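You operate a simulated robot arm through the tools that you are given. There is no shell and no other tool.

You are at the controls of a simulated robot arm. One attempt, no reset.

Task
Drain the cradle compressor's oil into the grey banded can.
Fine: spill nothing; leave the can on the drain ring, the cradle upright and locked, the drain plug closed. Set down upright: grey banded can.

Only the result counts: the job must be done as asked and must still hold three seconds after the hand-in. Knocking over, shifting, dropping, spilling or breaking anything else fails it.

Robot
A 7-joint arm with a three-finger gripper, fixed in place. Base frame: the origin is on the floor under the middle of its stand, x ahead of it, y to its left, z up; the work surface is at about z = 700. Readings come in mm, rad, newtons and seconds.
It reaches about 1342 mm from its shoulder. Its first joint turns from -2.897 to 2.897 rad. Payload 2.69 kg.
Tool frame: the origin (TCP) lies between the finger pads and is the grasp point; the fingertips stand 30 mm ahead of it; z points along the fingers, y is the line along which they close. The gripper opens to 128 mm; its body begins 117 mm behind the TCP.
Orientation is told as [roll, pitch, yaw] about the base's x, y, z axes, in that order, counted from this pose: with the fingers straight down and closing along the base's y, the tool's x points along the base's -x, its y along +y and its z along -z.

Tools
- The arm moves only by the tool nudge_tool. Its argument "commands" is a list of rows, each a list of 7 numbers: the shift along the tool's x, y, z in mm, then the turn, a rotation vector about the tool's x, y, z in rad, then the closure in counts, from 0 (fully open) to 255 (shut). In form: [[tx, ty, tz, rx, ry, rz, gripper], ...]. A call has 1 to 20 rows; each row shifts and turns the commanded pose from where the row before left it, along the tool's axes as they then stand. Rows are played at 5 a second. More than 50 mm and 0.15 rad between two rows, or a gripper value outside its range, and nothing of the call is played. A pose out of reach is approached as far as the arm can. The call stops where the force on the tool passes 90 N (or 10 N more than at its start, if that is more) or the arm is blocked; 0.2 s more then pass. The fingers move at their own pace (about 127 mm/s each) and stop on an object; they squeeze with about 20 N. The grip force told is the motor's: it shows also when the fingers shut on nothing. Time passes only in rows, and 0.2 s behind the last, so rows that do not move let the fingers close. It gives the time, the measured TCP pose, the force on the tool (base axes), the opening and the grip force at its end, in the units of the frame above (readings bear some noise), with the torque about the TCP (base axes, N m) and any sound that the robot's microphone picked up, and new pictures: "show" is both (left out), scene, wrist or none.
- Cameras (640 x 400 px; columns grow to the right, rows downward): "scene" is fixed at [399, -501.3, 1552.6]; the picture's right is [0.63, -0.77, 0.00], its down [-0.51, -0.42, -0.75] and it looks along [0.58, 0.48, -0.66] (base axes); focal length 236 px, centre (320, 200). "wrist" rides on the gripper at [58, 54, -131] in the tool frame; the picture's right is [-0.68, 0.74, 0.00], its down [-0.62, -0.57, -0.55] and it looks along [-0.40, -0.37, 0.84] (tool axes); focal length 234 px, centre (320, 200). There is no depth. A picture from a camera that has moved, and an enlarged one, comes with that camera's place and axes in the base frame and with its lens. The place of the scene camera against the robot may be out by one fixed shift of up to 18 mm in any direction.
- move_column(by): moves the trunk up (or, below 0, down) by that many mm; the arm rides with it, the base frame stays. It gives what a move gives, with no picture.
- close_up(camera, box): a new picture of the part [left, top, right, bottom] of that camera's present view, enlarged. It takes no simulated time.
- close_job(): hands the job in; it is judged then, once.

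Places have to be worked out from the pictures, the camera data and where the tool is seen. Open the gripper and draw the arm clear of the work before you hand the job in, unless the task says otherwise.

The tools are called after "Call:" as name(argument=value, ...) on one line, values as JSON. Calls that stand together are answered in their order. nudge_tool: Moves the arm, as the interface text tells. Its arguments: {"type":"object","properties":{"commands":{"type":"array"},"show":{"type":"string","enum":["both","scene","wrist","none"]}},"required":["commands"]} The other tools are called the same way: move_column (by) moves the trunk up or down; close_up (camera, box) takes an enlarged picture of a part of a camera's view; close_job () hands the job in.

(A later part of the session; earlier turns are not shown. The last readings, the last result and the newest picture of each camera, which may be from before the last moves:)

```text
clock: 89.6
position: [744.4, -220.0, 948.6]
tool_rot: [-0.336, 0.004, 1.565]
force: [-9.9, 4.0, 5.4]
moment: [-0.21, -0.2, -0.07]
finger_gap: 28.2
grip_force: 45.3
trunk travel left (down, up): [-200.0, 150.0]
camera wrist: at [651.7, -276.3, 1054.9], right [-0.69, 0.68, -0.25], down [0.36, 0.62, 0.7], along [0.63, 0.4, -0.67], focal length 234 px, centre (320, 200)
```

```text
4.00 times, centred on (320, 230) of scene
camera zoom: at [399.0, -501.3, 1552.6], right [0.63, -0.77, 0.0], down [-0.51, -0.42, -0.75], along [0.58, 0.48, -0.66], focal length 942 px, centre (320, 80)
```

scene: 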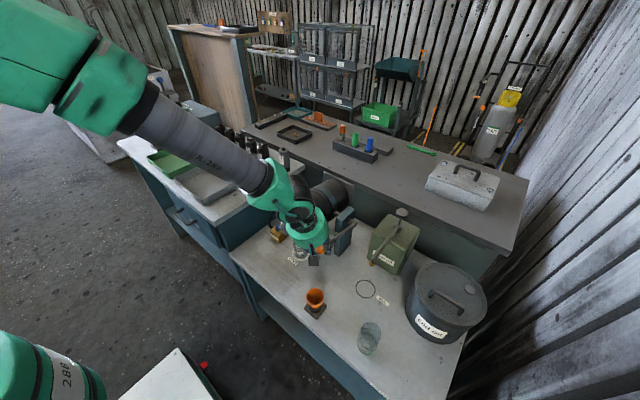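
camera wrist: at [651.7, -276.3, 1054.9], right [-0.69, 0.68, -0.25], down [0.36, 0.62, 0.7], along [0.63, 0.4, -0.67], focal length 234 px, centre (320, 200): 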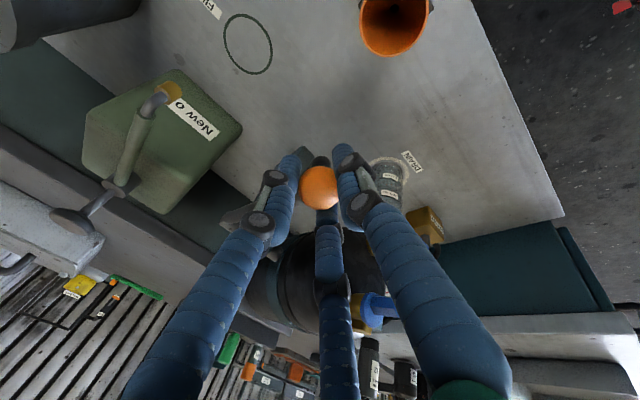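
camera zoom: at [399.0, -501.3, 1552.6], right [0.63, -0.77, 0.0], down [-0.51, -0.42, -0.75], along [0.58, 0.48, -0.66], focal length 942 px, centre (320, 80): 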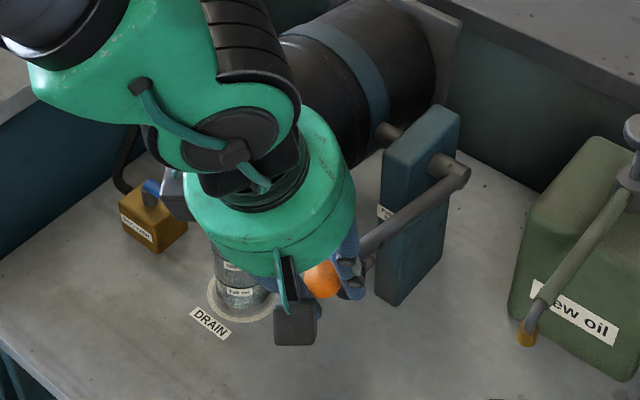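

Call:
nudge_tool(commands=[[0, 5.05, 8.41, 0, 0, 0, 240], [0, 4.2, 9.02, 0, 0, 0, 240], [0, 0, 0, 0, 0, 0, 240]], show="both")

Call:
close_up(camera="wrist", box=[300, 60, 560, 260])

Call:
close_up(camera="scene", box=[240, 180, 400, 280])

```text
clock: 90.4
position: [741.9, -219.5, 928.6]
tool_rot: [-0.333, 0.005, 1.567]
force: [-20.0, -1.3, 6.7]
moment: [-0.01, 0.03, 0.02]
finger_gap: 28.2
grip_force: 45.1
trunk travel left (down, up): [-200.0, 150.0]
camera wrist: at [648.3, -276.4, 1035.4], right [-0.69, 0.68, -0.24], down [0.36, 0.62, 0.7], along [0.63, 0.4, -0.67], focal length 234 px, centre (320, 200)
```

scene: 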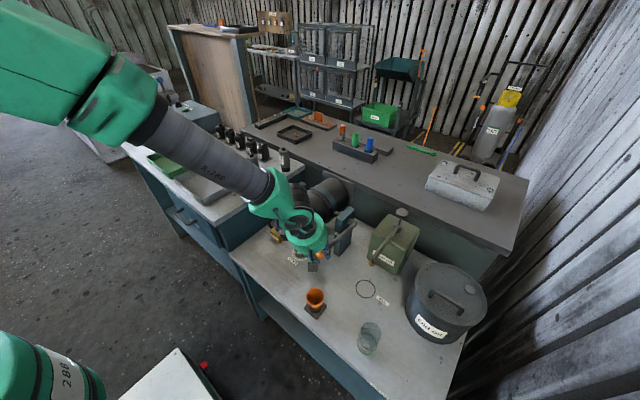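
wrist: 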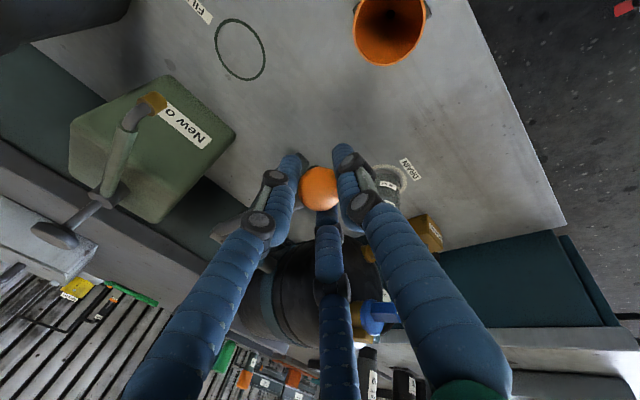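

```text
2.00 times, centred on (430, 160) of wrist
camera zoom: at [648.3, -276.4, 1035.4], right [-0.69, 0.68, -0.24], down [0.36, 0.62, 0.7], along [0.63, 0.4, -0.67], focal length 468 px, centre (100, 280)
```

zoom: 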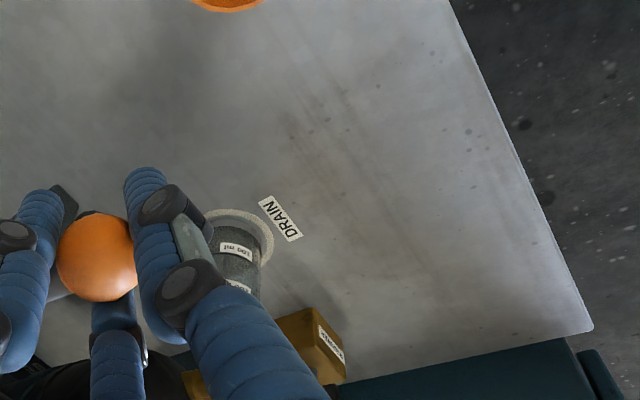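

```text
4.00 times, centred on (320, 230) of scene
camera zoom: at [399.0, -501.3, 1552.6], right [0.63, -0.77, 0.0], down [-0.51, -0.42, -0.75], along [0.58, 0.48, -0.66], focal length 942 px, centre (320, 80)
```

zoom: 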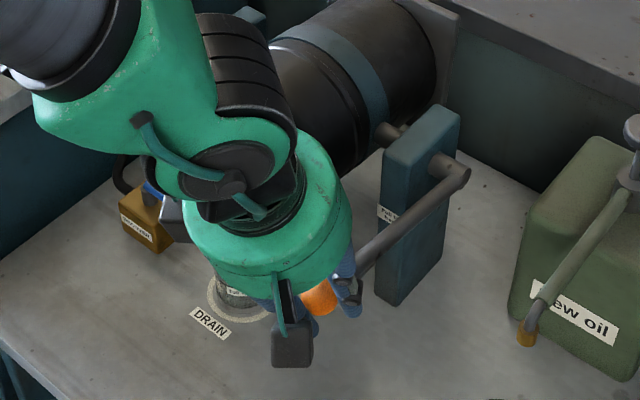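

About 91° now. The can is hidden behind a finger, so I pitch the hand up around the ball to get the can and the drain outlet into the wrist view.

Call:
nudge_tool(commands=[[0, 2.4, -0.3, 0.05, 0, 0, 240], [0, 0.5, 0, 0.05, 0, 0, 240], [0, 0.5, 0, 0.05, 0, 0, 240], [0, 0.5, 0, 0.05, 0, 0, 240], [0, 0.5, 0, 0.05, 0, 0, 240], [0, 0, 0, 0, 0, 0, 240]], show="both")

Call:
close_up(camera="wrist", box=[320, 60, 540, 240])

Call:
close_up(camera="scene", box=[240, 180, 400, 280])

```text
clock: 91.8
position: [739.2, -220.1, 930.0]
tool_rot: [-0.584, 0.006, 1.568]
force: [7.2, 7.5, 1.0]
moment: [0.04, -0.21, -0.04]
finger_gap: 28.1
grip_force: 45.4
trunk travel left (down, up): [-200.0, 150.0]
camera wrist: at [622.8, -276.3, 1008.5], right [-0.61, 0.68, -0.41], down [0.17, 0.62, 0.77], along [0.77, 0.4, -0.49], focal length 234 px, centre (320, 200)
```

scene: 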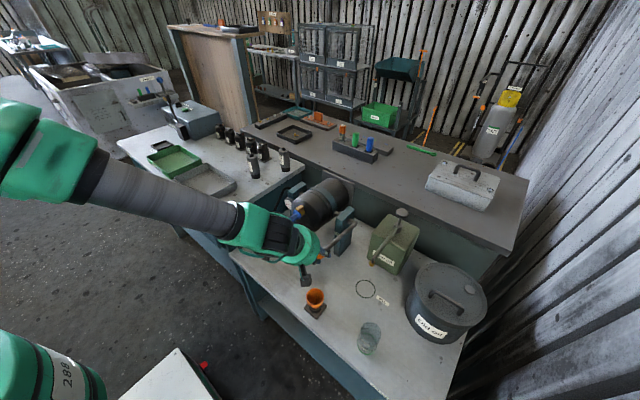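
wrist: 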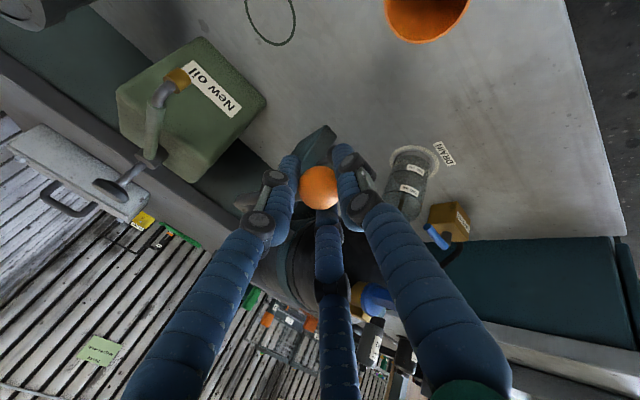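

```text
2.22 times, centred on (430, 150) of wrist
camera zoom: at [622.8, -276.3, 1008.5], right [-0.61, 0.68, -0.41], down [0.17, 0.62, 0.77], along [0.77, 0.4, -0.49], focal length 520 px, centre (76, 311)
```

zoom: 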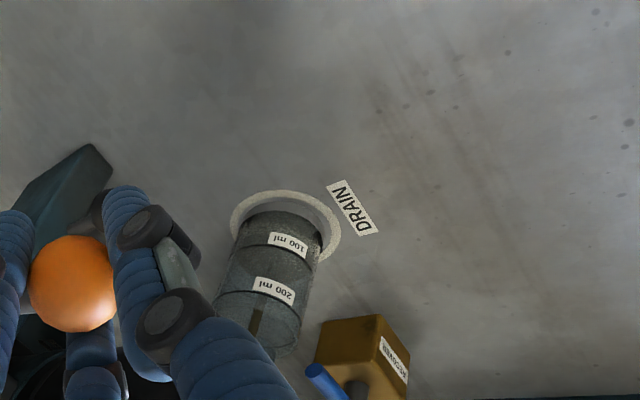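

```text
4.00 times, centred on (320, 230) of scene
camera zoom: at [399.0, -501.3, 1552.6], right [0.63, -0.77, 0.0], down [-0.51, -0.42, -0.75], along [0.58, 0.48, -0.66], focal length 942 px, centre (320, 80)
```

zoom: 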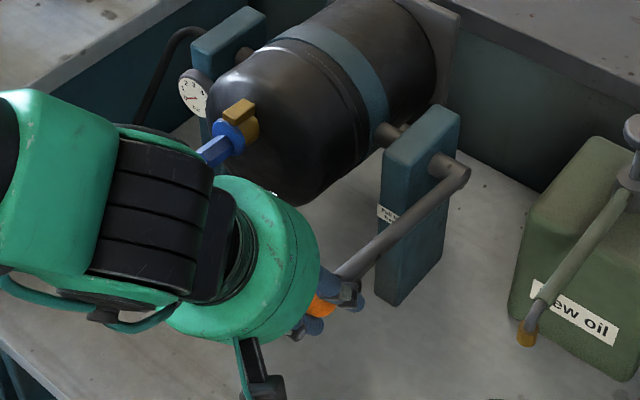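

I can see a brown stream in the can: oil is flowing. Zooming in to check where it lands and how full the can is.

Call:
close_up(camera="wrist", box=[370, 130, 470, 230])

Call:
nudge_tool(commands=[[0, 0, 0, 0, 0, 0, 240], [0, 0, 0, 0, 0, 0, 240], [0, 0, 0, 0, 0, 0, 240], [0, 0, 0, 0, 0, 0, 240], [0, 0, 0, 0, 0, 0, 240]], show="wrist")

Call:
close_up(camera="wrist", box=[370, 130, 470, 230])

```text
4.00 times, centred on (420, 180) of wrist
camera zoom: at [622.8, -276.3, 1008.5], right [-0.61, 0.68, -0.41], down [0.17, 0.62, 0.77], along [0.77, 0.4, -0.49], focal length 937 px, centre (-80, 280)
```

zoom: 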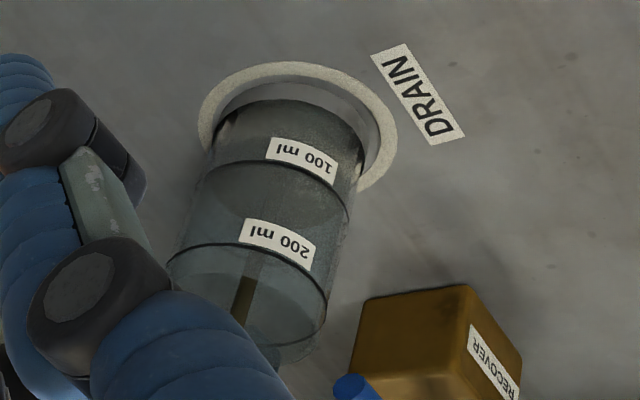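

```text
clock: 93.0
position: [738.5, -221.2, 928.6]
tool_rot: [-0.586, 0.006, 1.569]
force: [12.7, 8.5, 4.4]
moment: [0.07, -0.45, -0.02]
finger_gap: 28.0
grip_force: 44.5
trunk travel left (down, up): [-200.0, 150.0]
camera wrist: at [622.7, -276.3, 1008.4], right [-0.61, 0.68, -0.41], down [0.17, 0.62, 0.77], along [0.77, 0.4, -0.49], focal length 234 px, centre (320, 200)
```

wrist: 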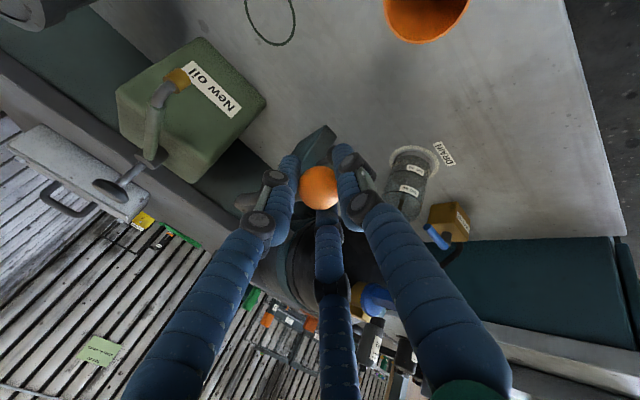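

```text
4.00 times, centred on (420, 180) of wrist
camera zoom: at [622.7, -276.3, 1008.4], right [-0.61, 0.68, -0.41], down [0.17, 0.62, 0.77], along [0.77, 0.4, -0.49], focal length 937 px, centre (-80, 280)
```

zoom: 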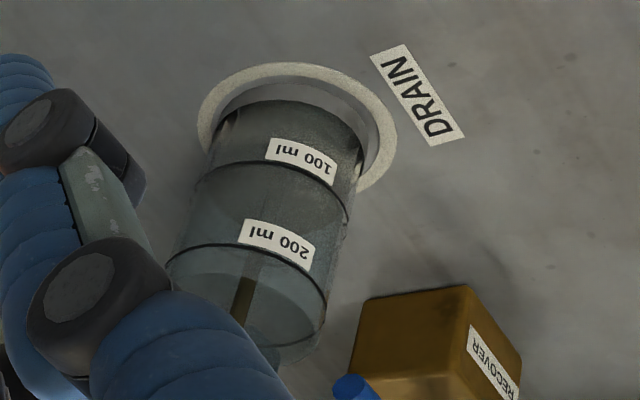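

The stream falls near the can's centre. I hold the tilt and wait a few seconds, relieving the small x force.

Call:
nudge_tool(commands=[[-0.6, -0.8, 0, 0, 0, 0, 240], [0, 0, 0, 0, 0, 0, 240], [0, 0, 0, 0, 0, 0, 240], [0, 0, 0, 0, 0, 0, 240], [0, 0, 0, 0, 0, 0, 240], [0, 0, 0, 0, 0, 0, 240], [0, 0, 0, 0, 0, 0, 240], [0, 0, 0, 0, 0, 0, 240], [0, 0, 0, 0, 0, 0, 240], [0, 0, 0, 0, 0, 0, 240], [0, 0, 0, 0, 0, 0, 240], [0, 0, 0, 0, 0, 0, 240]], show="both")

Call:
close_up(camera="wrist", box=[370, 130, 470, 230])

Call:
close_up(camera="scene", box=[270, 180, 360, 240])

```text
clock: 95.6
position: [739.4, -220.9, 928.5]
tool_rot: [-0.585, 0.006, 1.565]
force: [3.3, -7.9, 0.7]
moment: [-0.03, 0.03, -0.06]
finger_gap: 28.2
grip_force: 45.5
trunk travel left (down, up): [-200.0, 150.0]
camera wrist: at [622.7, -276.3, 1008.1], right [-0.61, 0.68, -0.41], down [0.17, 0.62, 0.77], along [0.77, 0.4, -0.49], focal length 234 px, centre (320, 200)
```

scene: 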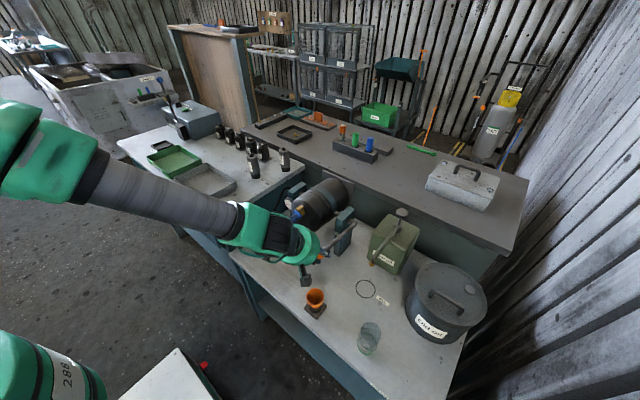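
wrist: 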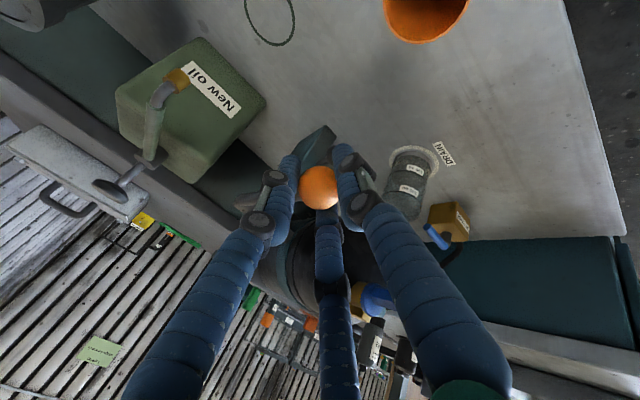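

```text
4.00 times, centred on (420, 180) of wrist
camera zoom: at [622.7, -276.3, 1008.1], right [-0.61, 0.68, -0.41], down [0.17, 0.62, 0.77], along [0.77, 0.4, -0.49], focal length 937 px, centre (-80, 280)
```

zoom: 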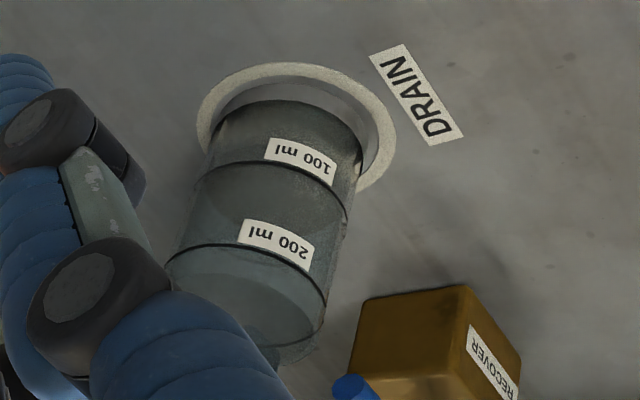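

```text
6.67 times, centred on (315, 210) of scene
camera zoom: at [399.0, -501.3, 1552.6], right [0.63, -0.77, 0.0], down [-0.51, -0.42, -0.75], along [0.58, 0.48, -0.66], focal length 1571 px, centre (353, 133)
```

zoom: 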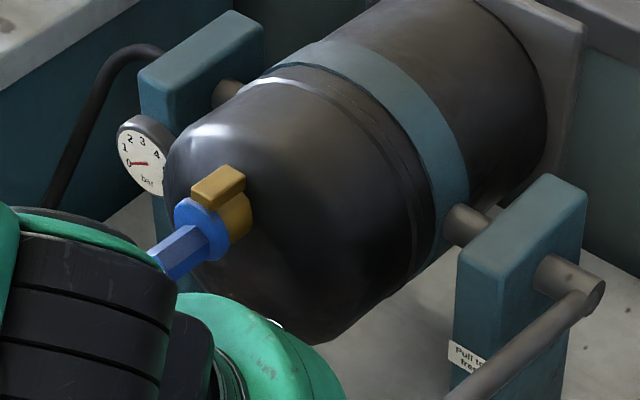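

The stream has stopped at this tilt. To drain the remainder I tilt a little further (the outlet stays above the can), one step at a time.

Call:
nudge_tool(commands=[[0.3, 3.0, 3.96, 0, 0, 0, 240], [0, 2.97, 3.96, 0, 0, 0, 240], [0, 0, 0, 0, 0, 0, 240]], show="wrist")

Call:
close_up(camera="wrist", box=[370, 130, 470, 230])

```text
clock: 96.4
position: [738.7, -219.5, 917.7]
tool_rot: [-0.585, 0.005, 1.567]
force: [-6.1, -2.0, 7.2]
moment: [0.01, -0.37, 0.03]
finger_gap: 28.1
grip_force: 44.8
trunk travel left (down, up): [-200.0, 150.0]
camera wrist: at [621.9, -276.3, 998.3], right [-0.61, 0.68, -0.41], down [0.17, 0.62, 0.77], along [0.77, 0.4, -0.49], focal length 234 px, centre (320, 200)
```

wrist: 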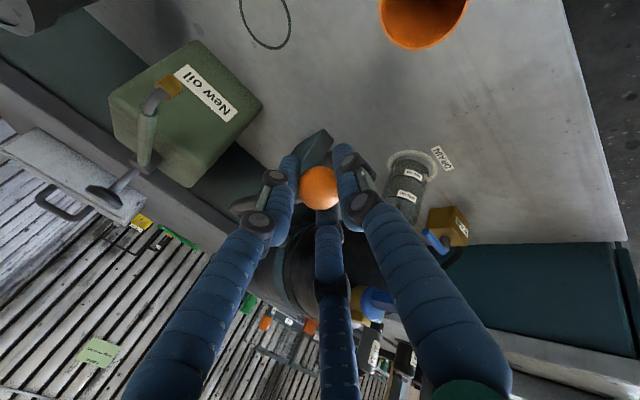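

```text
4.00 times, centred on (420, 180) of wrist
camera zoom: at [621.9, -276.3, 998.3], right [-0.61, 0.68, -0.41], down [0.17, 0.62, 0.77], along [0.77, 0.4, -0.49], focal length 937 px, centre (-80, 280)
```

zoom: 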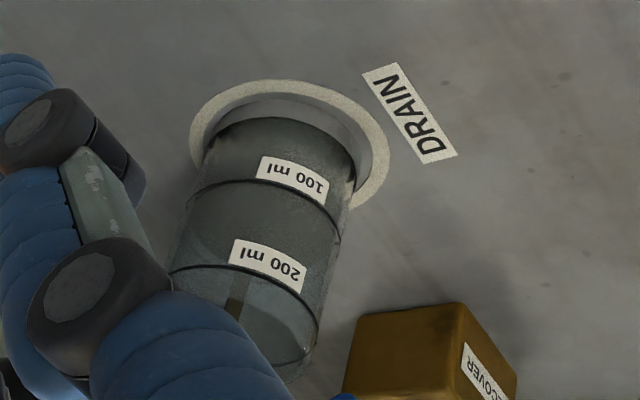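

The flow resumed with the extra tilt. I wait, then tilt another step.

Call:
nudge_tool(commands=[[0, 0, 0, 0, 0, 0, 240], [0, 0, 0, 0, 0, 0, 240], [0, 0, 0, 0, 0, 0, 240], [0, 0, 0, 0, 0, 0, 240], [0, 0, 0, 0, 0, 0, 240], [0, 0, 0, 0, 0, 0, 240], [0, 0, 0, 0, 0, 0, 240], [0, 0, 0, 0, 0, 0, 240]], show="wrist")

Call:
close_up(camera="wrist", box=[370, 130, 470, 230])

```text
clock: 98.2
position: [738.9, -221.4, 918.0]
tool_rot: [-0.583, 0.005, 1.569]
force: [-8.4, -0.7, 0.7]
moment: [-0.02, 0.16, -0.01]
finger_gap: 28.1
grip_force: 45.3
trunk travel left (down, up): [-200.0, 150.0]
camera wrist: at [621.9, -276.3, 998.2], right [-0.61, 0.68, -0.41], down [0.17, 0.62, 0.77], along [0.77, 0.4, -0.49], focal length 234 px, centre (320, 200)
```

wrist: 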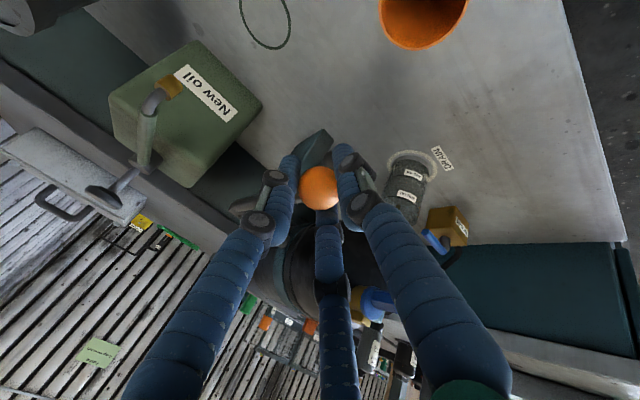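

```text
4.00 times, centred on (420, 180) of wrist
camera zoom: at [621.9, -276.3, 998.2], right [-0.61, 0.68, -0.41], down [0.17, 0.62, 0.77], along [0.77, 0.4, -0.49], focal length 937 px, centre (-80, 280)
```

zoom: 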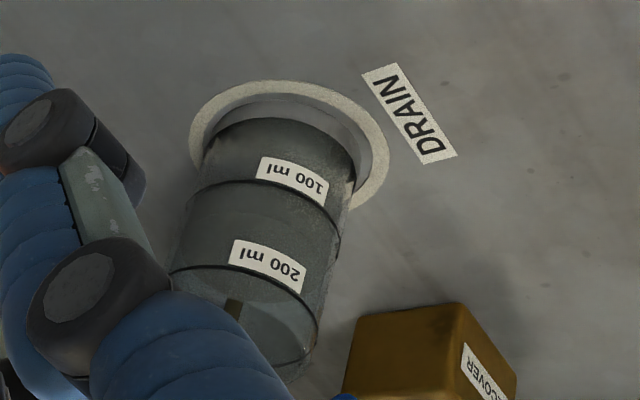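

Call:
close_up(camera="wrist", box=[385, 150, 445, 225])

Call:
nudge_tool(commands=[[0, 0.5, -0.3, 0, 0, 0, 240], [0, 0, 0, 0, 0, 0, 240], [0, 0, 0, 0, 0, 0, 240], [0, 0, 0, 0, 0, 0, 240], [0, 0, 0, 0, 0, 0, 240], [0, 0, 0, 0, 0, 0, 240], [0, 0, 0, 0, 0, 0, 240], [0, 0, 0, 0, 0, 0, 240], [0, 0, 0, 0, 0, 0, 240], [0, 0, 0, 0, 0, 0, 240], [0, 0, 0, 0, 0, 0, 240], [0, 0, 0, 0, 0, 0, 240]], show="wrist")

Call:
close_up(camera="wrist", box=[385, 150, 445, 225])

```text
5.33 times, centred on (415, 188) of wrist
camera zoom: at [621.9, -276.3, 998.2], right [-0.61, 0.68, -0.41], down [0.17, 0.62, 0.77], along [0.77, 0.4, -0.49], focal length 1249 px, centre (-187, 267)
```

zoom: 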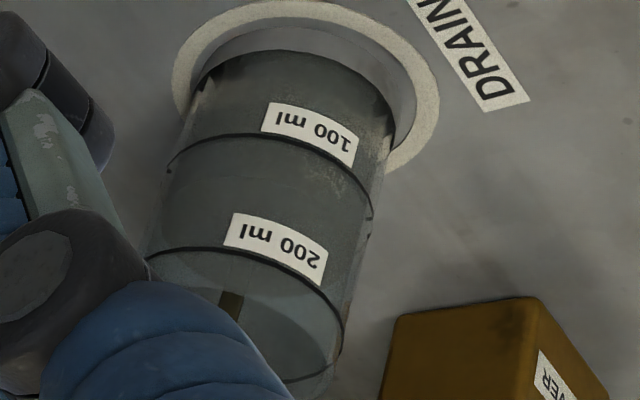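

```text
clock: 100.8
position: [738.5, -219.3, 918.7]
tool_rot: [-0.586, 0.005, 1.568]
force: [0.3, 1.5, 1.6]
moment: [0.06, -0.03, -0.02]
finger_gap: 28.1
grip_force: 45.4
trunk travel left (down, up): [-200.0, 150.0]
camera wrist: at [621.8, -276.3, 998.4], right [-0.61, 0.68, -0.41], down [0.17, 0.62, 0.77], along [0.77, 0.4, -0.49], focal length 234 px, centre (320, 200)
```

wrist: 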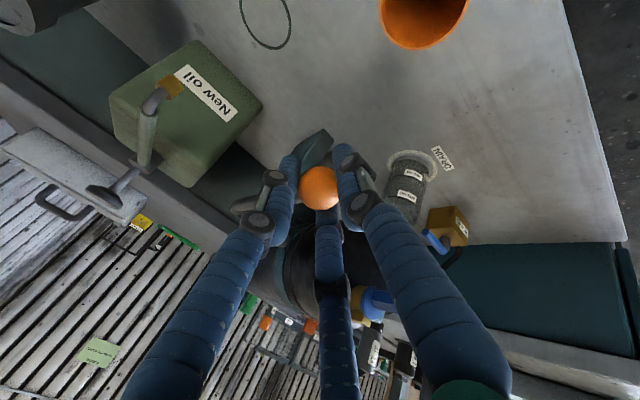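

```text
5.33 times, centred on (415, 188) of wrist
camera zoom: at [621.8, -276.3, 998.4], right [-0.61, 0.68, -0.41], down [0.17, 0.62, 0.77], along [0.77, 0.4, -0.49], focal length 1249 px, centre (-187, 267)
```

zoom: 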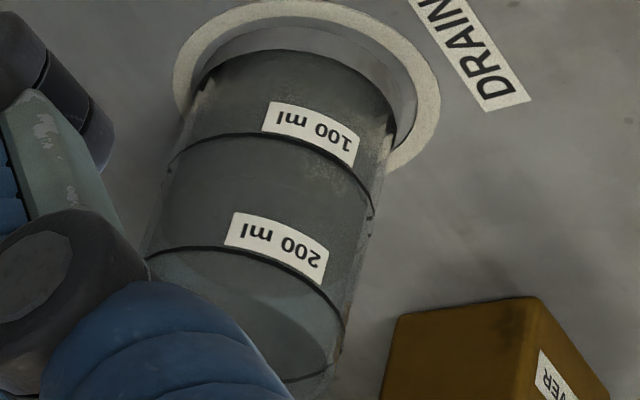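

The flow stopped again, so I tilt another 0.05 rad.

Call:
nudge_tool(commands=[[0, 2.8, 4.14, 0, 0, 0, 240], [0, 2.8, 4.14, 0, 0, 0, 240], [0, 0, 0, 0, 0, 0, 240]], show="wrist")

Call:
close_up(camera="wrist", box=[385, 150, 445, 225])

Call:
nudge_tool(commands=[[0, 0, 0, 0, 0, 0, 240], [0, 0, 0, 0, 0, 0, 240], [0, 0, 0, 0, 0, 0, 240], [0, 0, 0, 0, 0, 0, 240], [0, 0, 0, 0, 0, 0, 240], [0, 0, 0, 0, 0, 0, 240], [0, 0, 0, 0, 0, 0, 240], [0, 0, 0, 0, 0, 0, 240], [0, 0, 0, 0, 0, 0, 240], [0, 0, 0, 0, 0, 0, 240], [0, 0, 0, 0, 0, 0, 240], [0, 0, 0, 0, 0, 0, 240]], show="wrist")

Call:
close_up(camera="wrist", box=[385, 150, 445, 225])

```text
clock: 101.6
position: [737.1, -220.5, 909.9]
tool_rot: [-0.585, 0.006, 1.564]
force: [-6.1, -0.2, 7.8]
moment: [-0.15, -0.43, -0.01]
finger_gap: 28.0
grip_force: 45.7
trunk travel left (down, up): [-200.0, 150.0]
camera wrist: at [621.3, -276.3, 989.1], right [-0.61, 0.68, -0.41], down [0.17, 0.62, 0.77], along [0.77, 0.4, -0.49], focal length 234 px, centre (320, 200)
```

wrist: 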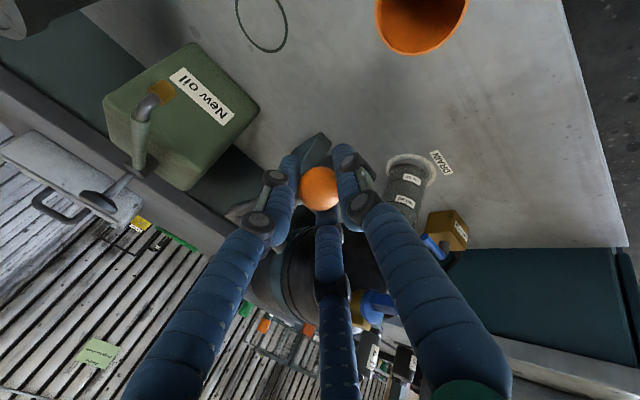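

```text
5.33 times, centred on (415, 188) of wrist
camera zoom: at [621.3, -276.3, 989.1], right [-0.61, 0.68, -0.41], down [0.17, 0.62, 0.77], along [0.77, 0.4, -0.49], focal length 1249 px, centre (-187, 267)
```

zoom: 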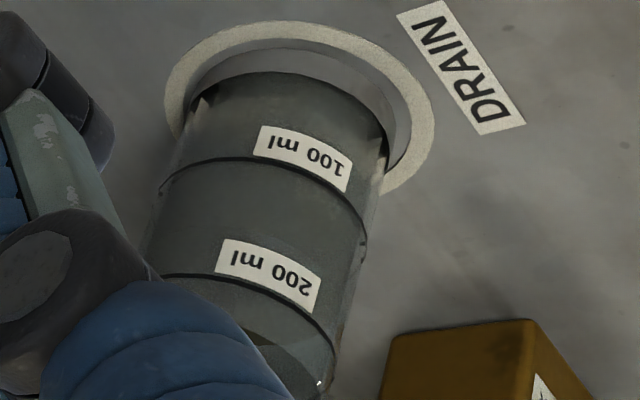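

```text
clock: 104.2
position: [738.2, -220.8, 909.1]
tool_rot: [-0.586, 0.005, 1.566]
force: [-3.3, -4.3, 3.0]
moment: [-0.04, -0.07, 0.02]
finger_gap: 28.3
grip_force: 44.6
trunk travel left (down, up): [-200.0, 150.0]
camera wrist: at [621.3, -276.3, 988.6], right [-0.61, 0.68, -0.41], down [0.17, 0.62, 0.77], along [0.77, 0.4, -0.49], focal length 234 px, centre (320, 200)
```

wrist: 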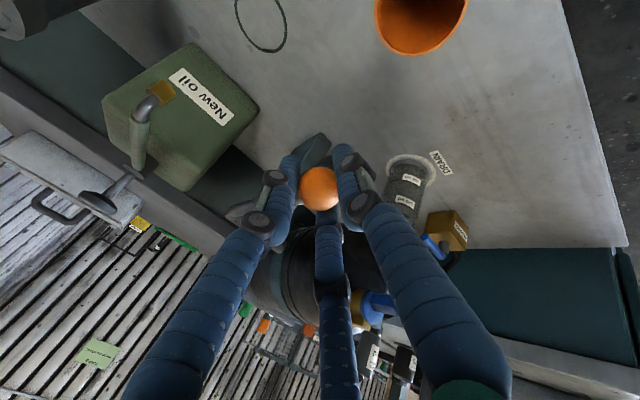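

```text
5.33 times, centred on (415, 188) of wrist
camera zoom: at [621.3, -276.3, 988.6], right [-0.61, 0.68, -0.41], down [0.17, 0.62, 0.77], along [0.77, 0.4, -0.49], focal length 1249 px, centre (-187, 267)
```

zoom: 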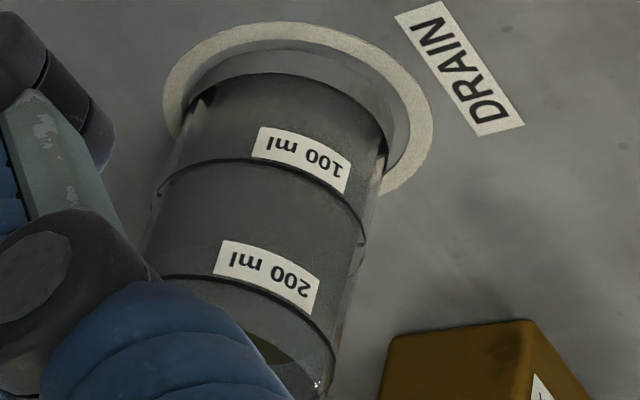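

The oil level in the can is now above the 200 ml line (roughly 240 ml) and the can holds about 300 ml, so I watch the level closely while waiting.

Call:
nudge_tool(commands=[[0, 0, 0, 0, 0, 0, 240], [0, 0, 0, 0, 0, 0, 240], [0, 0, 0, 0, 0, 0, 240], [0, 0, 0, 0, 0, 0, 240], [0, 0, 0, 0, 0, 0, 240], [0, 0, 0, 0, 0, 0, 240]], show="wrist")

Call:
close_up(camera="wrist", box=[395, 180, 445, 220])

Call:
close_up(camera="scene", box=[270, 180, 360, 240])

```text
clock: 105.6
position: [737.6, -220.2, 908.8]
tool_rot: [-0.584, 0.007, 1.564]
force: [-4.2, -4.9, 0.8]
moment: [-0.02, 0.08, 0.04]
finger_gap: 28.2
grip_force: 45.1
trunk travel left (down, up): [-200.0, 150.0]
camera wrist: at [621.3, -276.3, 988.6], right [-0.61, 0.68, -0.41], down [0.17, 0.62, 0.77], along [0.77, 0.4, -0.49], focal length 234 px, centre (320, 200)
```

wrist: 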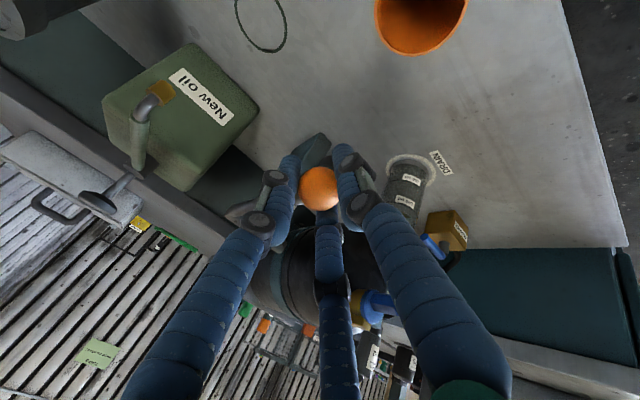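

```text
10.00 times, centred on (420, 200) of wrist
camera zoom: at [621.3, -276.3, 988.6], right [-0.61, 0.68, -0.41], down [0.17, 0.62, 0.77], along [0.77, 0.4, -0.49], focal length 2342 px, centre (-680, 200)
```

zoom: 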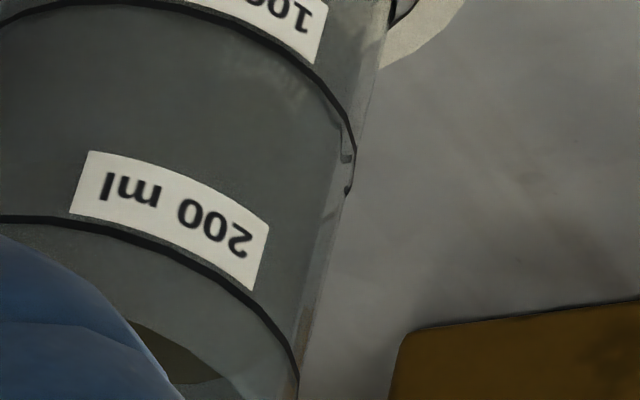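

```text
6.67 times, centred on (315, 210) of scene
camera zoom: at [399.0, -501.3, 1552.6], right [0.63, -0.77, 0.0], down [-0.51, -0.42, -0.75], along [0.58, 0.48, -0.66], focal length 1571 px, centre (353, 133)
```

zoom: 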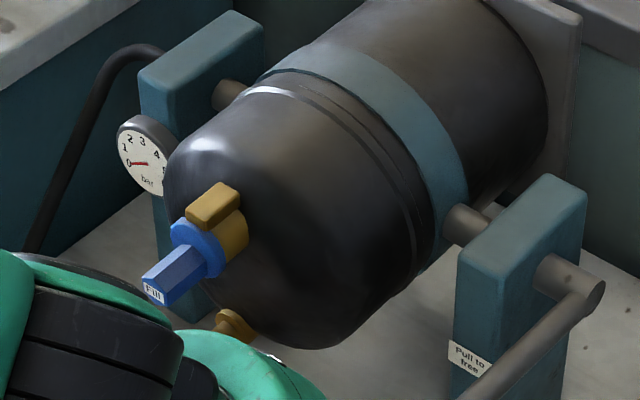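

The oil surface stands at about 240 ml. I add a smaller tilt step (0.025 rad) and check again.

Call:
nudge_tool(commands=[[0.3, 2.75, 4.2, 0, 0, 0, 240], [0, 0, 0, 0, 0, 0, 240], [0, 0, 0, 0, 0, 0, 240]], show="wrist")

Call:
close_up(camera="wrist", box=[385, 165, 445, 225])

Call:
nudge_tool(commands=[[0, 0, 0, 0, 0, 0, 240], [0, 0, 0, 0, 0, 0, 240], [0, 0, 0, 0, 0, 0, 240], [0, 0, 0, 0, 0, 0, 240], [0, 0, 0, 0, 0, 0, 240], [0, 0, 0, 0, 0, 0, 240], [0, 0, 0, 0, 0, 0, 240], [0, 0, 0, 0, 0, 0, 240]], show="wrist")

Call:
close_up(camera="wrist", box=[385, 165, 445, 225])

```text
clock: 106.4
position: [737.5, -221.0, 903.7]
tool_rot: [-0.585, 0.006, 1.567]
force: [-2.4, 3.5, 5.2]
moment: [0.16, -0.24, 0.02]
finger_gap: 28.1
grip_force: 44.6
trunk travel left (down, up): [-200.0, 150.0]
camera wrist: at [621.2, -276.4, 983.8], right [-0.61, 0.68, -0.41], down [0.17, 0.62, 0.77], along [0.77, 0.4, -0.49], focal length 234 px, centre (320, 200)
```

wrist: 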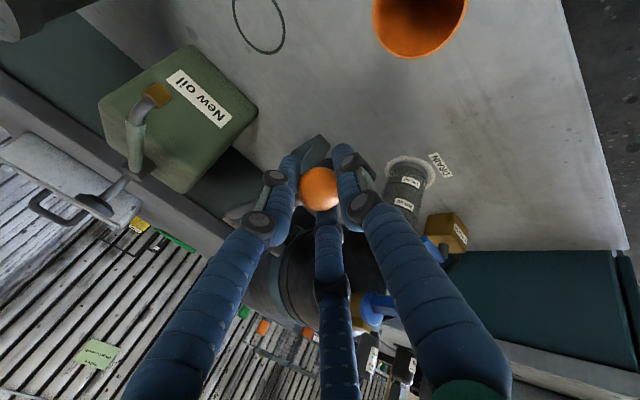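

```text
6.67 times, centred on (415, 195) of wrist
camera zoom: at [621.2, -276.4, 983.8], right [-0.61, 0.68, -0.41], down [0.17, 0.62, 0.77], along [0.77, 0.4, -0.49], focal length 1561 px, centre (-313, 233)
```

zoom: 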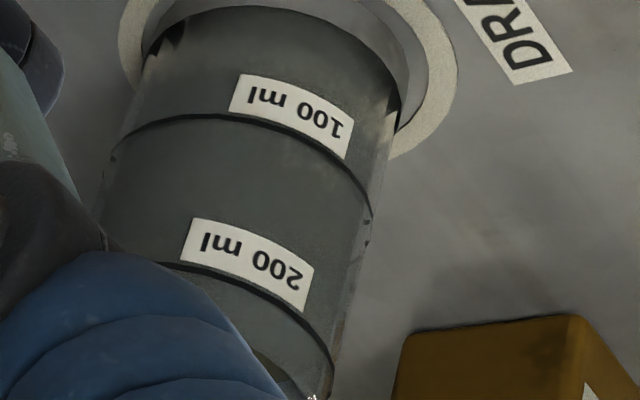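

```text
clock: 108.2
position: [738.5, -220.5, 904.0]
tool_rot: [-0.586, 0.004, 1.567]
force: [-2.1, 6.2, 2.5]
moment: [0.03, 0.04, 0.04]
finger_gap: 28.0
grip_force: 44.5
trunk travel left (down, up): [-200.0, 150.0]
camera wrist: at [621.2, -276.3, 983.7], right [-0.61, 0.68, -0.41], down [0.17, 0.62, 0.77], along [0.77, 0.4, -0.49], focal length 234 px, centre (320, 200)
```

wrist: 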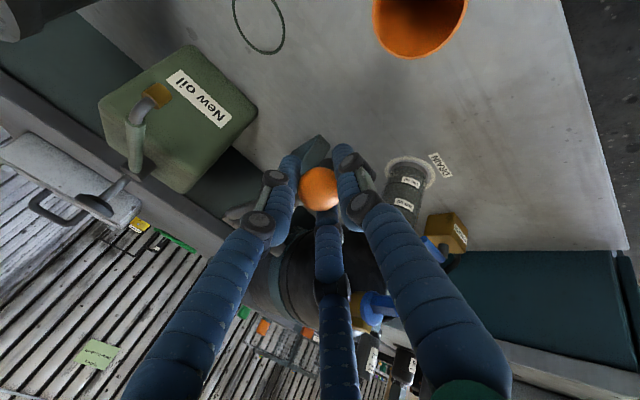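

```text
6.67 times, centred on (415, 195) of wrist
camera zoom: at [621.2, -276.3, 983.7], right [-0.61, 0.68, -0.41], down [0.17, 0.62, 0.77], along [0.77, 0.4, -0.49], focal length 1561 px, centre (-313, 233)
```

zoom: 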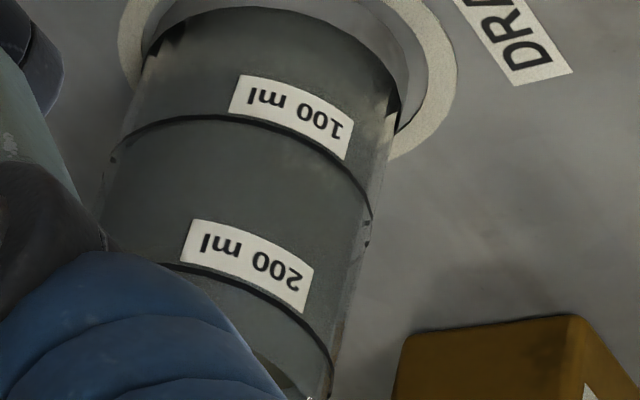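

The level is rising out of view behind the finger. I pitch the hand up a bit more around the ball for a clear look at the can's rim.

Call:
nudge_tool(commands=[[-0.3, 0.5, 0, 0.05, 0, 0, 240], [0, 0.5, 0, 0.05, 0, 0, 240], [0, 0.5, 0, 0.05, 0, 0, 240], [0, 0, 0, 0, 0, 0, 240]], show="wrist")

Call:
close_up(camera="wrist", box=[390, 150, 480, 230])

```text
clock: 109.2
position: [737.6, -220.7, 908.3]
tool_rot: [-0.623, 0.003, 1.566]
force: [-65.9, -3.6, 0.6]
moment: [0.01, 0.81, 0.03]
finger_gap: 28.4
grip_force: 44.6
out of reach, approached as far as the arm can: row 1, 2
trunk travel left (down, up): [-200.0, 150.0]
camera wrist: at [618.8, -276.2, 983.1], right [-0.59, 0.68, -0.43], down [0.14, 0.62, 0.77], along [0.79, 0.4, -0.47], focal length 234 px, centre (320, 200)
```

wrist: 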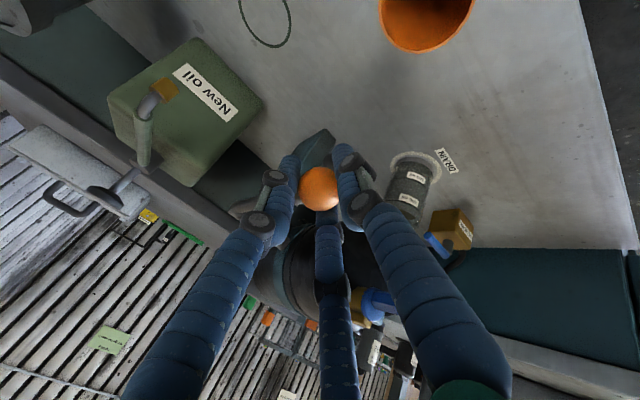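

```text
5.00 times, centred on (435, 190) of wrist
camera zoom: at [618.8, -276.2, 983.1], right [-0.59, 0.68, -0.43], down [0.14, 0.62, 0.77], along [0.79, 0.4, -0.47], focal length 1171 px, centre (-255, 250)
```

zoom: 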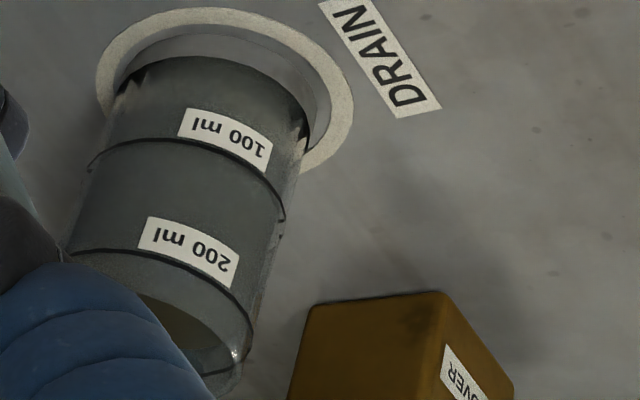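

The wrist reached its limit again and a 66 N radial load built up; I back off slightly right away. The oil surface still reads about 240 ml, so it has hardly risen since the last step.

Call:
nudge_tool(commands=[[0, 2.0, -1.5, -0.02, 0, 0, 240], [0, 0, 0, 0, 0, 0, 240]], show="none")

```text
clock: 109.8
position: [737.1, -220.1, 909.0]
tool_rot: [-0.62, 0.002, 1.565]
force: [-67.0, -6.7, 2.0]
moment: [-0.09, 0.7, -0.03]
finger_gap: 28.5
grip_force: 45.6
out of reach, approached as far as the arm can: row 1
trunk travel left (down, up): [-200.0, 150.0]
```

Call:
nudge_tool(commands=[[0, 0.5, 0, -0.05, 0, 0, 240], [0, 1.0, -0.6, -0.05, 0, 0, 240], [0, 0, 0, 0, 0, 0, 240]], show="wrist")

Call:
close_up(camera="wrist", box=[390, 150, 480, 230])

```text
clock: 110.6
position: [739.2, -220.4, 911.3]
tool_rot: [-0.554, 0.005, 1.565]
force: [-45.2, -5.2, 2.4]
moment: [0.03, 0.39, 0.05]
finger_gap: 28.8
grip_force: 45.7
trunk travel left (down, up): [-200.0, 150.0]
camera wrist: at [625.7, -276.2, 993.0], right [-0.62, 0.68, -0.39], down [0.2, 0.62, 0.76], along [0.76, 0.4, -0.52], focal length 234 px, centre (320, 200)
```

wrist: 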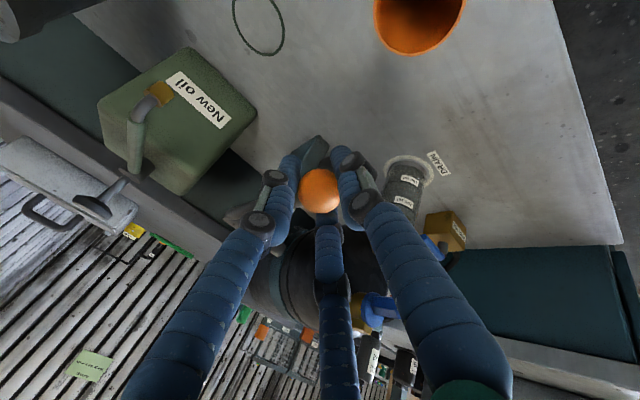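

```text
5.00 times, centred on (435, 190) of wrist
camera zoom: at [625.7, -276.2, 993.0], right [-0.62, 0.68, -0.39], down [0.2, 0.62, 0.76], along [0.76, 0.4, -0.52], focal length 1171 px, centre (-255, 250)
```

zoom: 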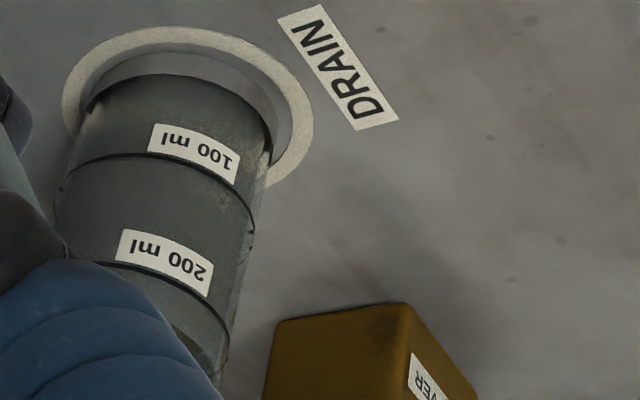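

Call:
nudge_tool(commands=[[0, 3.4, -2.1, 0, 0, 0, 240], [0, 0, 0, 0, 0, 0, 240]], show="none")

```text
clock: 111.2
position: [740.0, -219.8, 912.9]
tool_rot: [-0.561, 0.006, 1.566]
force: [0.4, 9.6, 3.4]
moment: [0.13, 0.14, 0.03]
finger_gap: 28.9
grip_force: 45.4
trunk travel left (down, up): [-200.0, 150.0]
```

The load is relieved (tilt now ≈1.67 rad). I yaw the hand slightly around the ball so the finger no longer hides the can's top.

Call:
nudge_tool(commands=[[-0.5, 0, 0, 0, 0, 0.04, 240], [0, 0, 0, 0, 0, 0.04, 240], [0, 0, 0, 0, 0, 0, 240]], show="wrist")

Call:
close_up(camera="wrist", box=[390, 150, 470, 220])

```text
clock: 112.0
position: [739.6, -219.4, 911.5]
tool_rot: [-0.555, -0.036, 1.495]
force: [18.9, 6.5, 7.5]
moment: [-0.04, -0.77, -0.07]
finger_gap: 28.0
grip_force: 45.1
trunk travel left (down, up): [-200.0, 150.0]
camera wrist: at [621.5, -271.4, 991.3], right [-0.57, 0.74, -0.36], down [0.24, 0.57, 0.79], along [0.79, 0.36, -0.5], focal length 234 px, centre (320, 200)
```

wrist: 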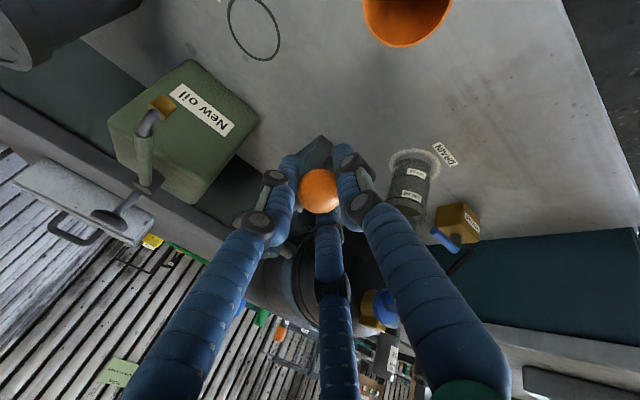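

```text
5.71 times, centred on (430, 185) of wrist
camera zoom: at [621.5, -271.4, 991.3], right [-0.57, 0.74, -0.36], down [0.24, 0.57, 0.79], along [0.79, 0.36, -0.5], focal length 1338 px, centre (-309, 286)
```

zoom: 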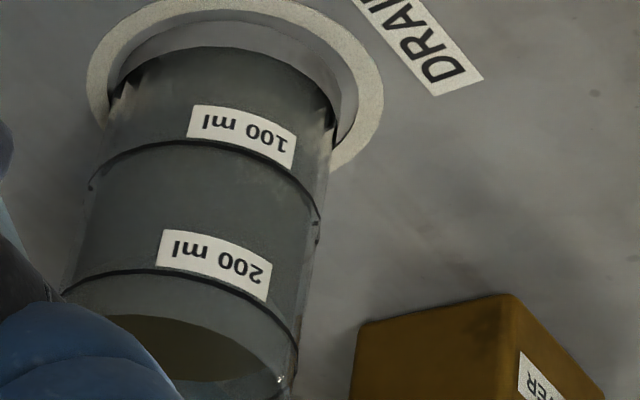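

Now the oil surface is clearly visible: about 233 ml, with the rim at about 300 ml. I tilt a further 0.025 rad and watch.

Call:
nudge_tool(commands=[[0, 1.4, 5.0, 0, 0, 0, 240], [0, 0, 0, 0, 0, 0, 240], [0, 0, 0, 0, 0, 0, 240], [0, 0, 0, 0, 0, 0, 240], [0, 0, 0, 0, 0, 0, 240]], show="none")

Call:
close_up(camera="wrist", box=[390, 150, 470, 220])

Call:
nudge_tool(commands=[[0, 2.6, 4.25, 0, 0, 0, 240], [0, 0, 0, 0, 0, 0, 240], [0, 0, 0, 0, 0, 0, 240], [0, 0, 0, 0, 0, 0, 240], [0, 0, 0, 0, 0, 0, 240], [0, 0, 0, 0, 0, 0, 240]], show="none")

Call:
close_up(camera="wrist", box=[390, 150, 470, 220])

```text
clock: 113.2
position: [738.6, -219.2, 904.4]
tool_rot: [-0.551, -0.037, 1.496]
force: [12.5, -4.5, 4.4]
moment: [-0.09, -0.32, -0.06]
finger_gap: 28.1
grip_force: 45.3
trunk travel left (down, up): [-200.0, 150.0]
```

```text
5.71 times, centred on (430, 185) of wrist
camera zoom: at [621.3, -271.6, 984.5], right [-0.57, 0.74, -0.36], down [0.24, 0.57, 0.79], along [0.78, 0.37, -0.5], focal length 1338 px, centre (-309, 286)
```

zoom: 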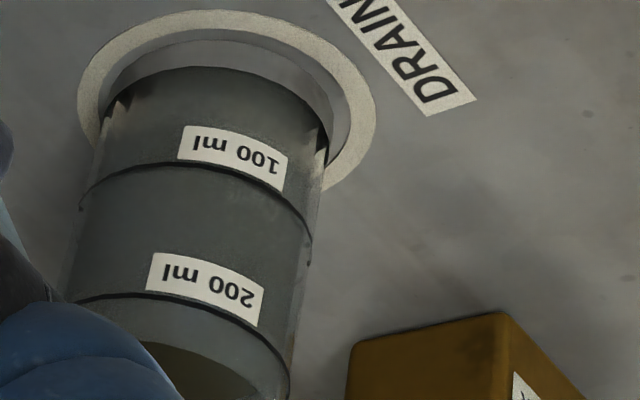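

```text
clock: 114.6
position: [738.6, -220.2, 898.2]
tool_rot: [-0.552, -0.036, 1.495]
force: [8.3, -12.0, 4.9]
moment: [-0.03, -0.26, -0.01]
finger_gap: 27.9
grip_force: 44.6
trunk travel left (down, up): [-200.0, 150.0]
```

```text
5.71 times, centred on (430, 185) of wrist
camera zoom: at [621.1, -271.6, 979.5], right [-0.57, 0.74, -0.36], down [0.24, 0.57, 0.79], along [0.78, 0.37, -0.5], focal length 1338 px, centre (-309, 286)
```

zoom: 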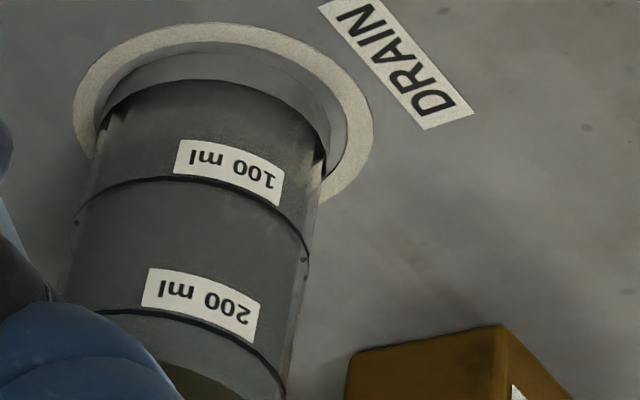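

The level is unchanged (~233 ml) even beyond the earlier tilt. One more step of 0.05 rad to confirm nothing more comes out.

Call:
nudge_tool(commands=[[0.6, 2.3, 4.4, 0, 0, 0, 240], [0, 2.3, 4.4, 0, 0, 0, 240], [0, 0, 0, 0, 0, 0, 240], [0, 0, 0, 0, 0, 0, 240], [0, 0, 0, 0, 0, 0, 240]], show="wrist")

Call:
close_up(camera="wrist", box=[390, 155, 470, 225])

```text
clock: 115.8
position: [740.4, -219.2, 888.8]
tool_rot: [-0.553, -0.039, 1.495]
force: [1.7, -6.1, 4.0]
moment: [0.02, -0.17, -0.03]
finger_gap: 27.9
grip_force: 45.1
trunk travel left (down, up): [-200.0, 150.0]
camera wrist: at [621.4, -271.6, 969.4], right [-0.57, 0.74, -0.36], down [0.24, 0.57, 0.79], along [0.78, 0.37, -0.5], focal length 234 px, centre (320, 200)
```

wrist: 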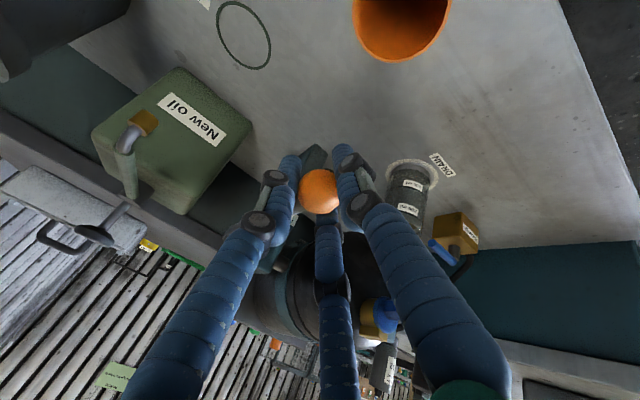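

```text
5.71 times, centred on (430, 190) of wrist
camera zoom: at [621.4, -271.6, 969.4], right [-0.57, 0.74, -0.36], down [0.24, 0.57, 0.79], along [0.78, 0.37, -0.5], focal length 1338 px, centre (-309, 257)
```

zoom: 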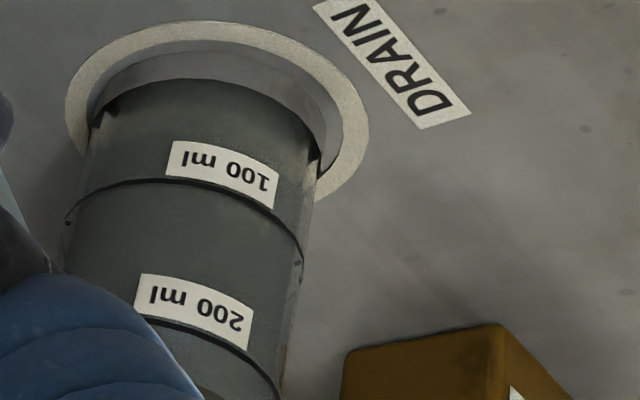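

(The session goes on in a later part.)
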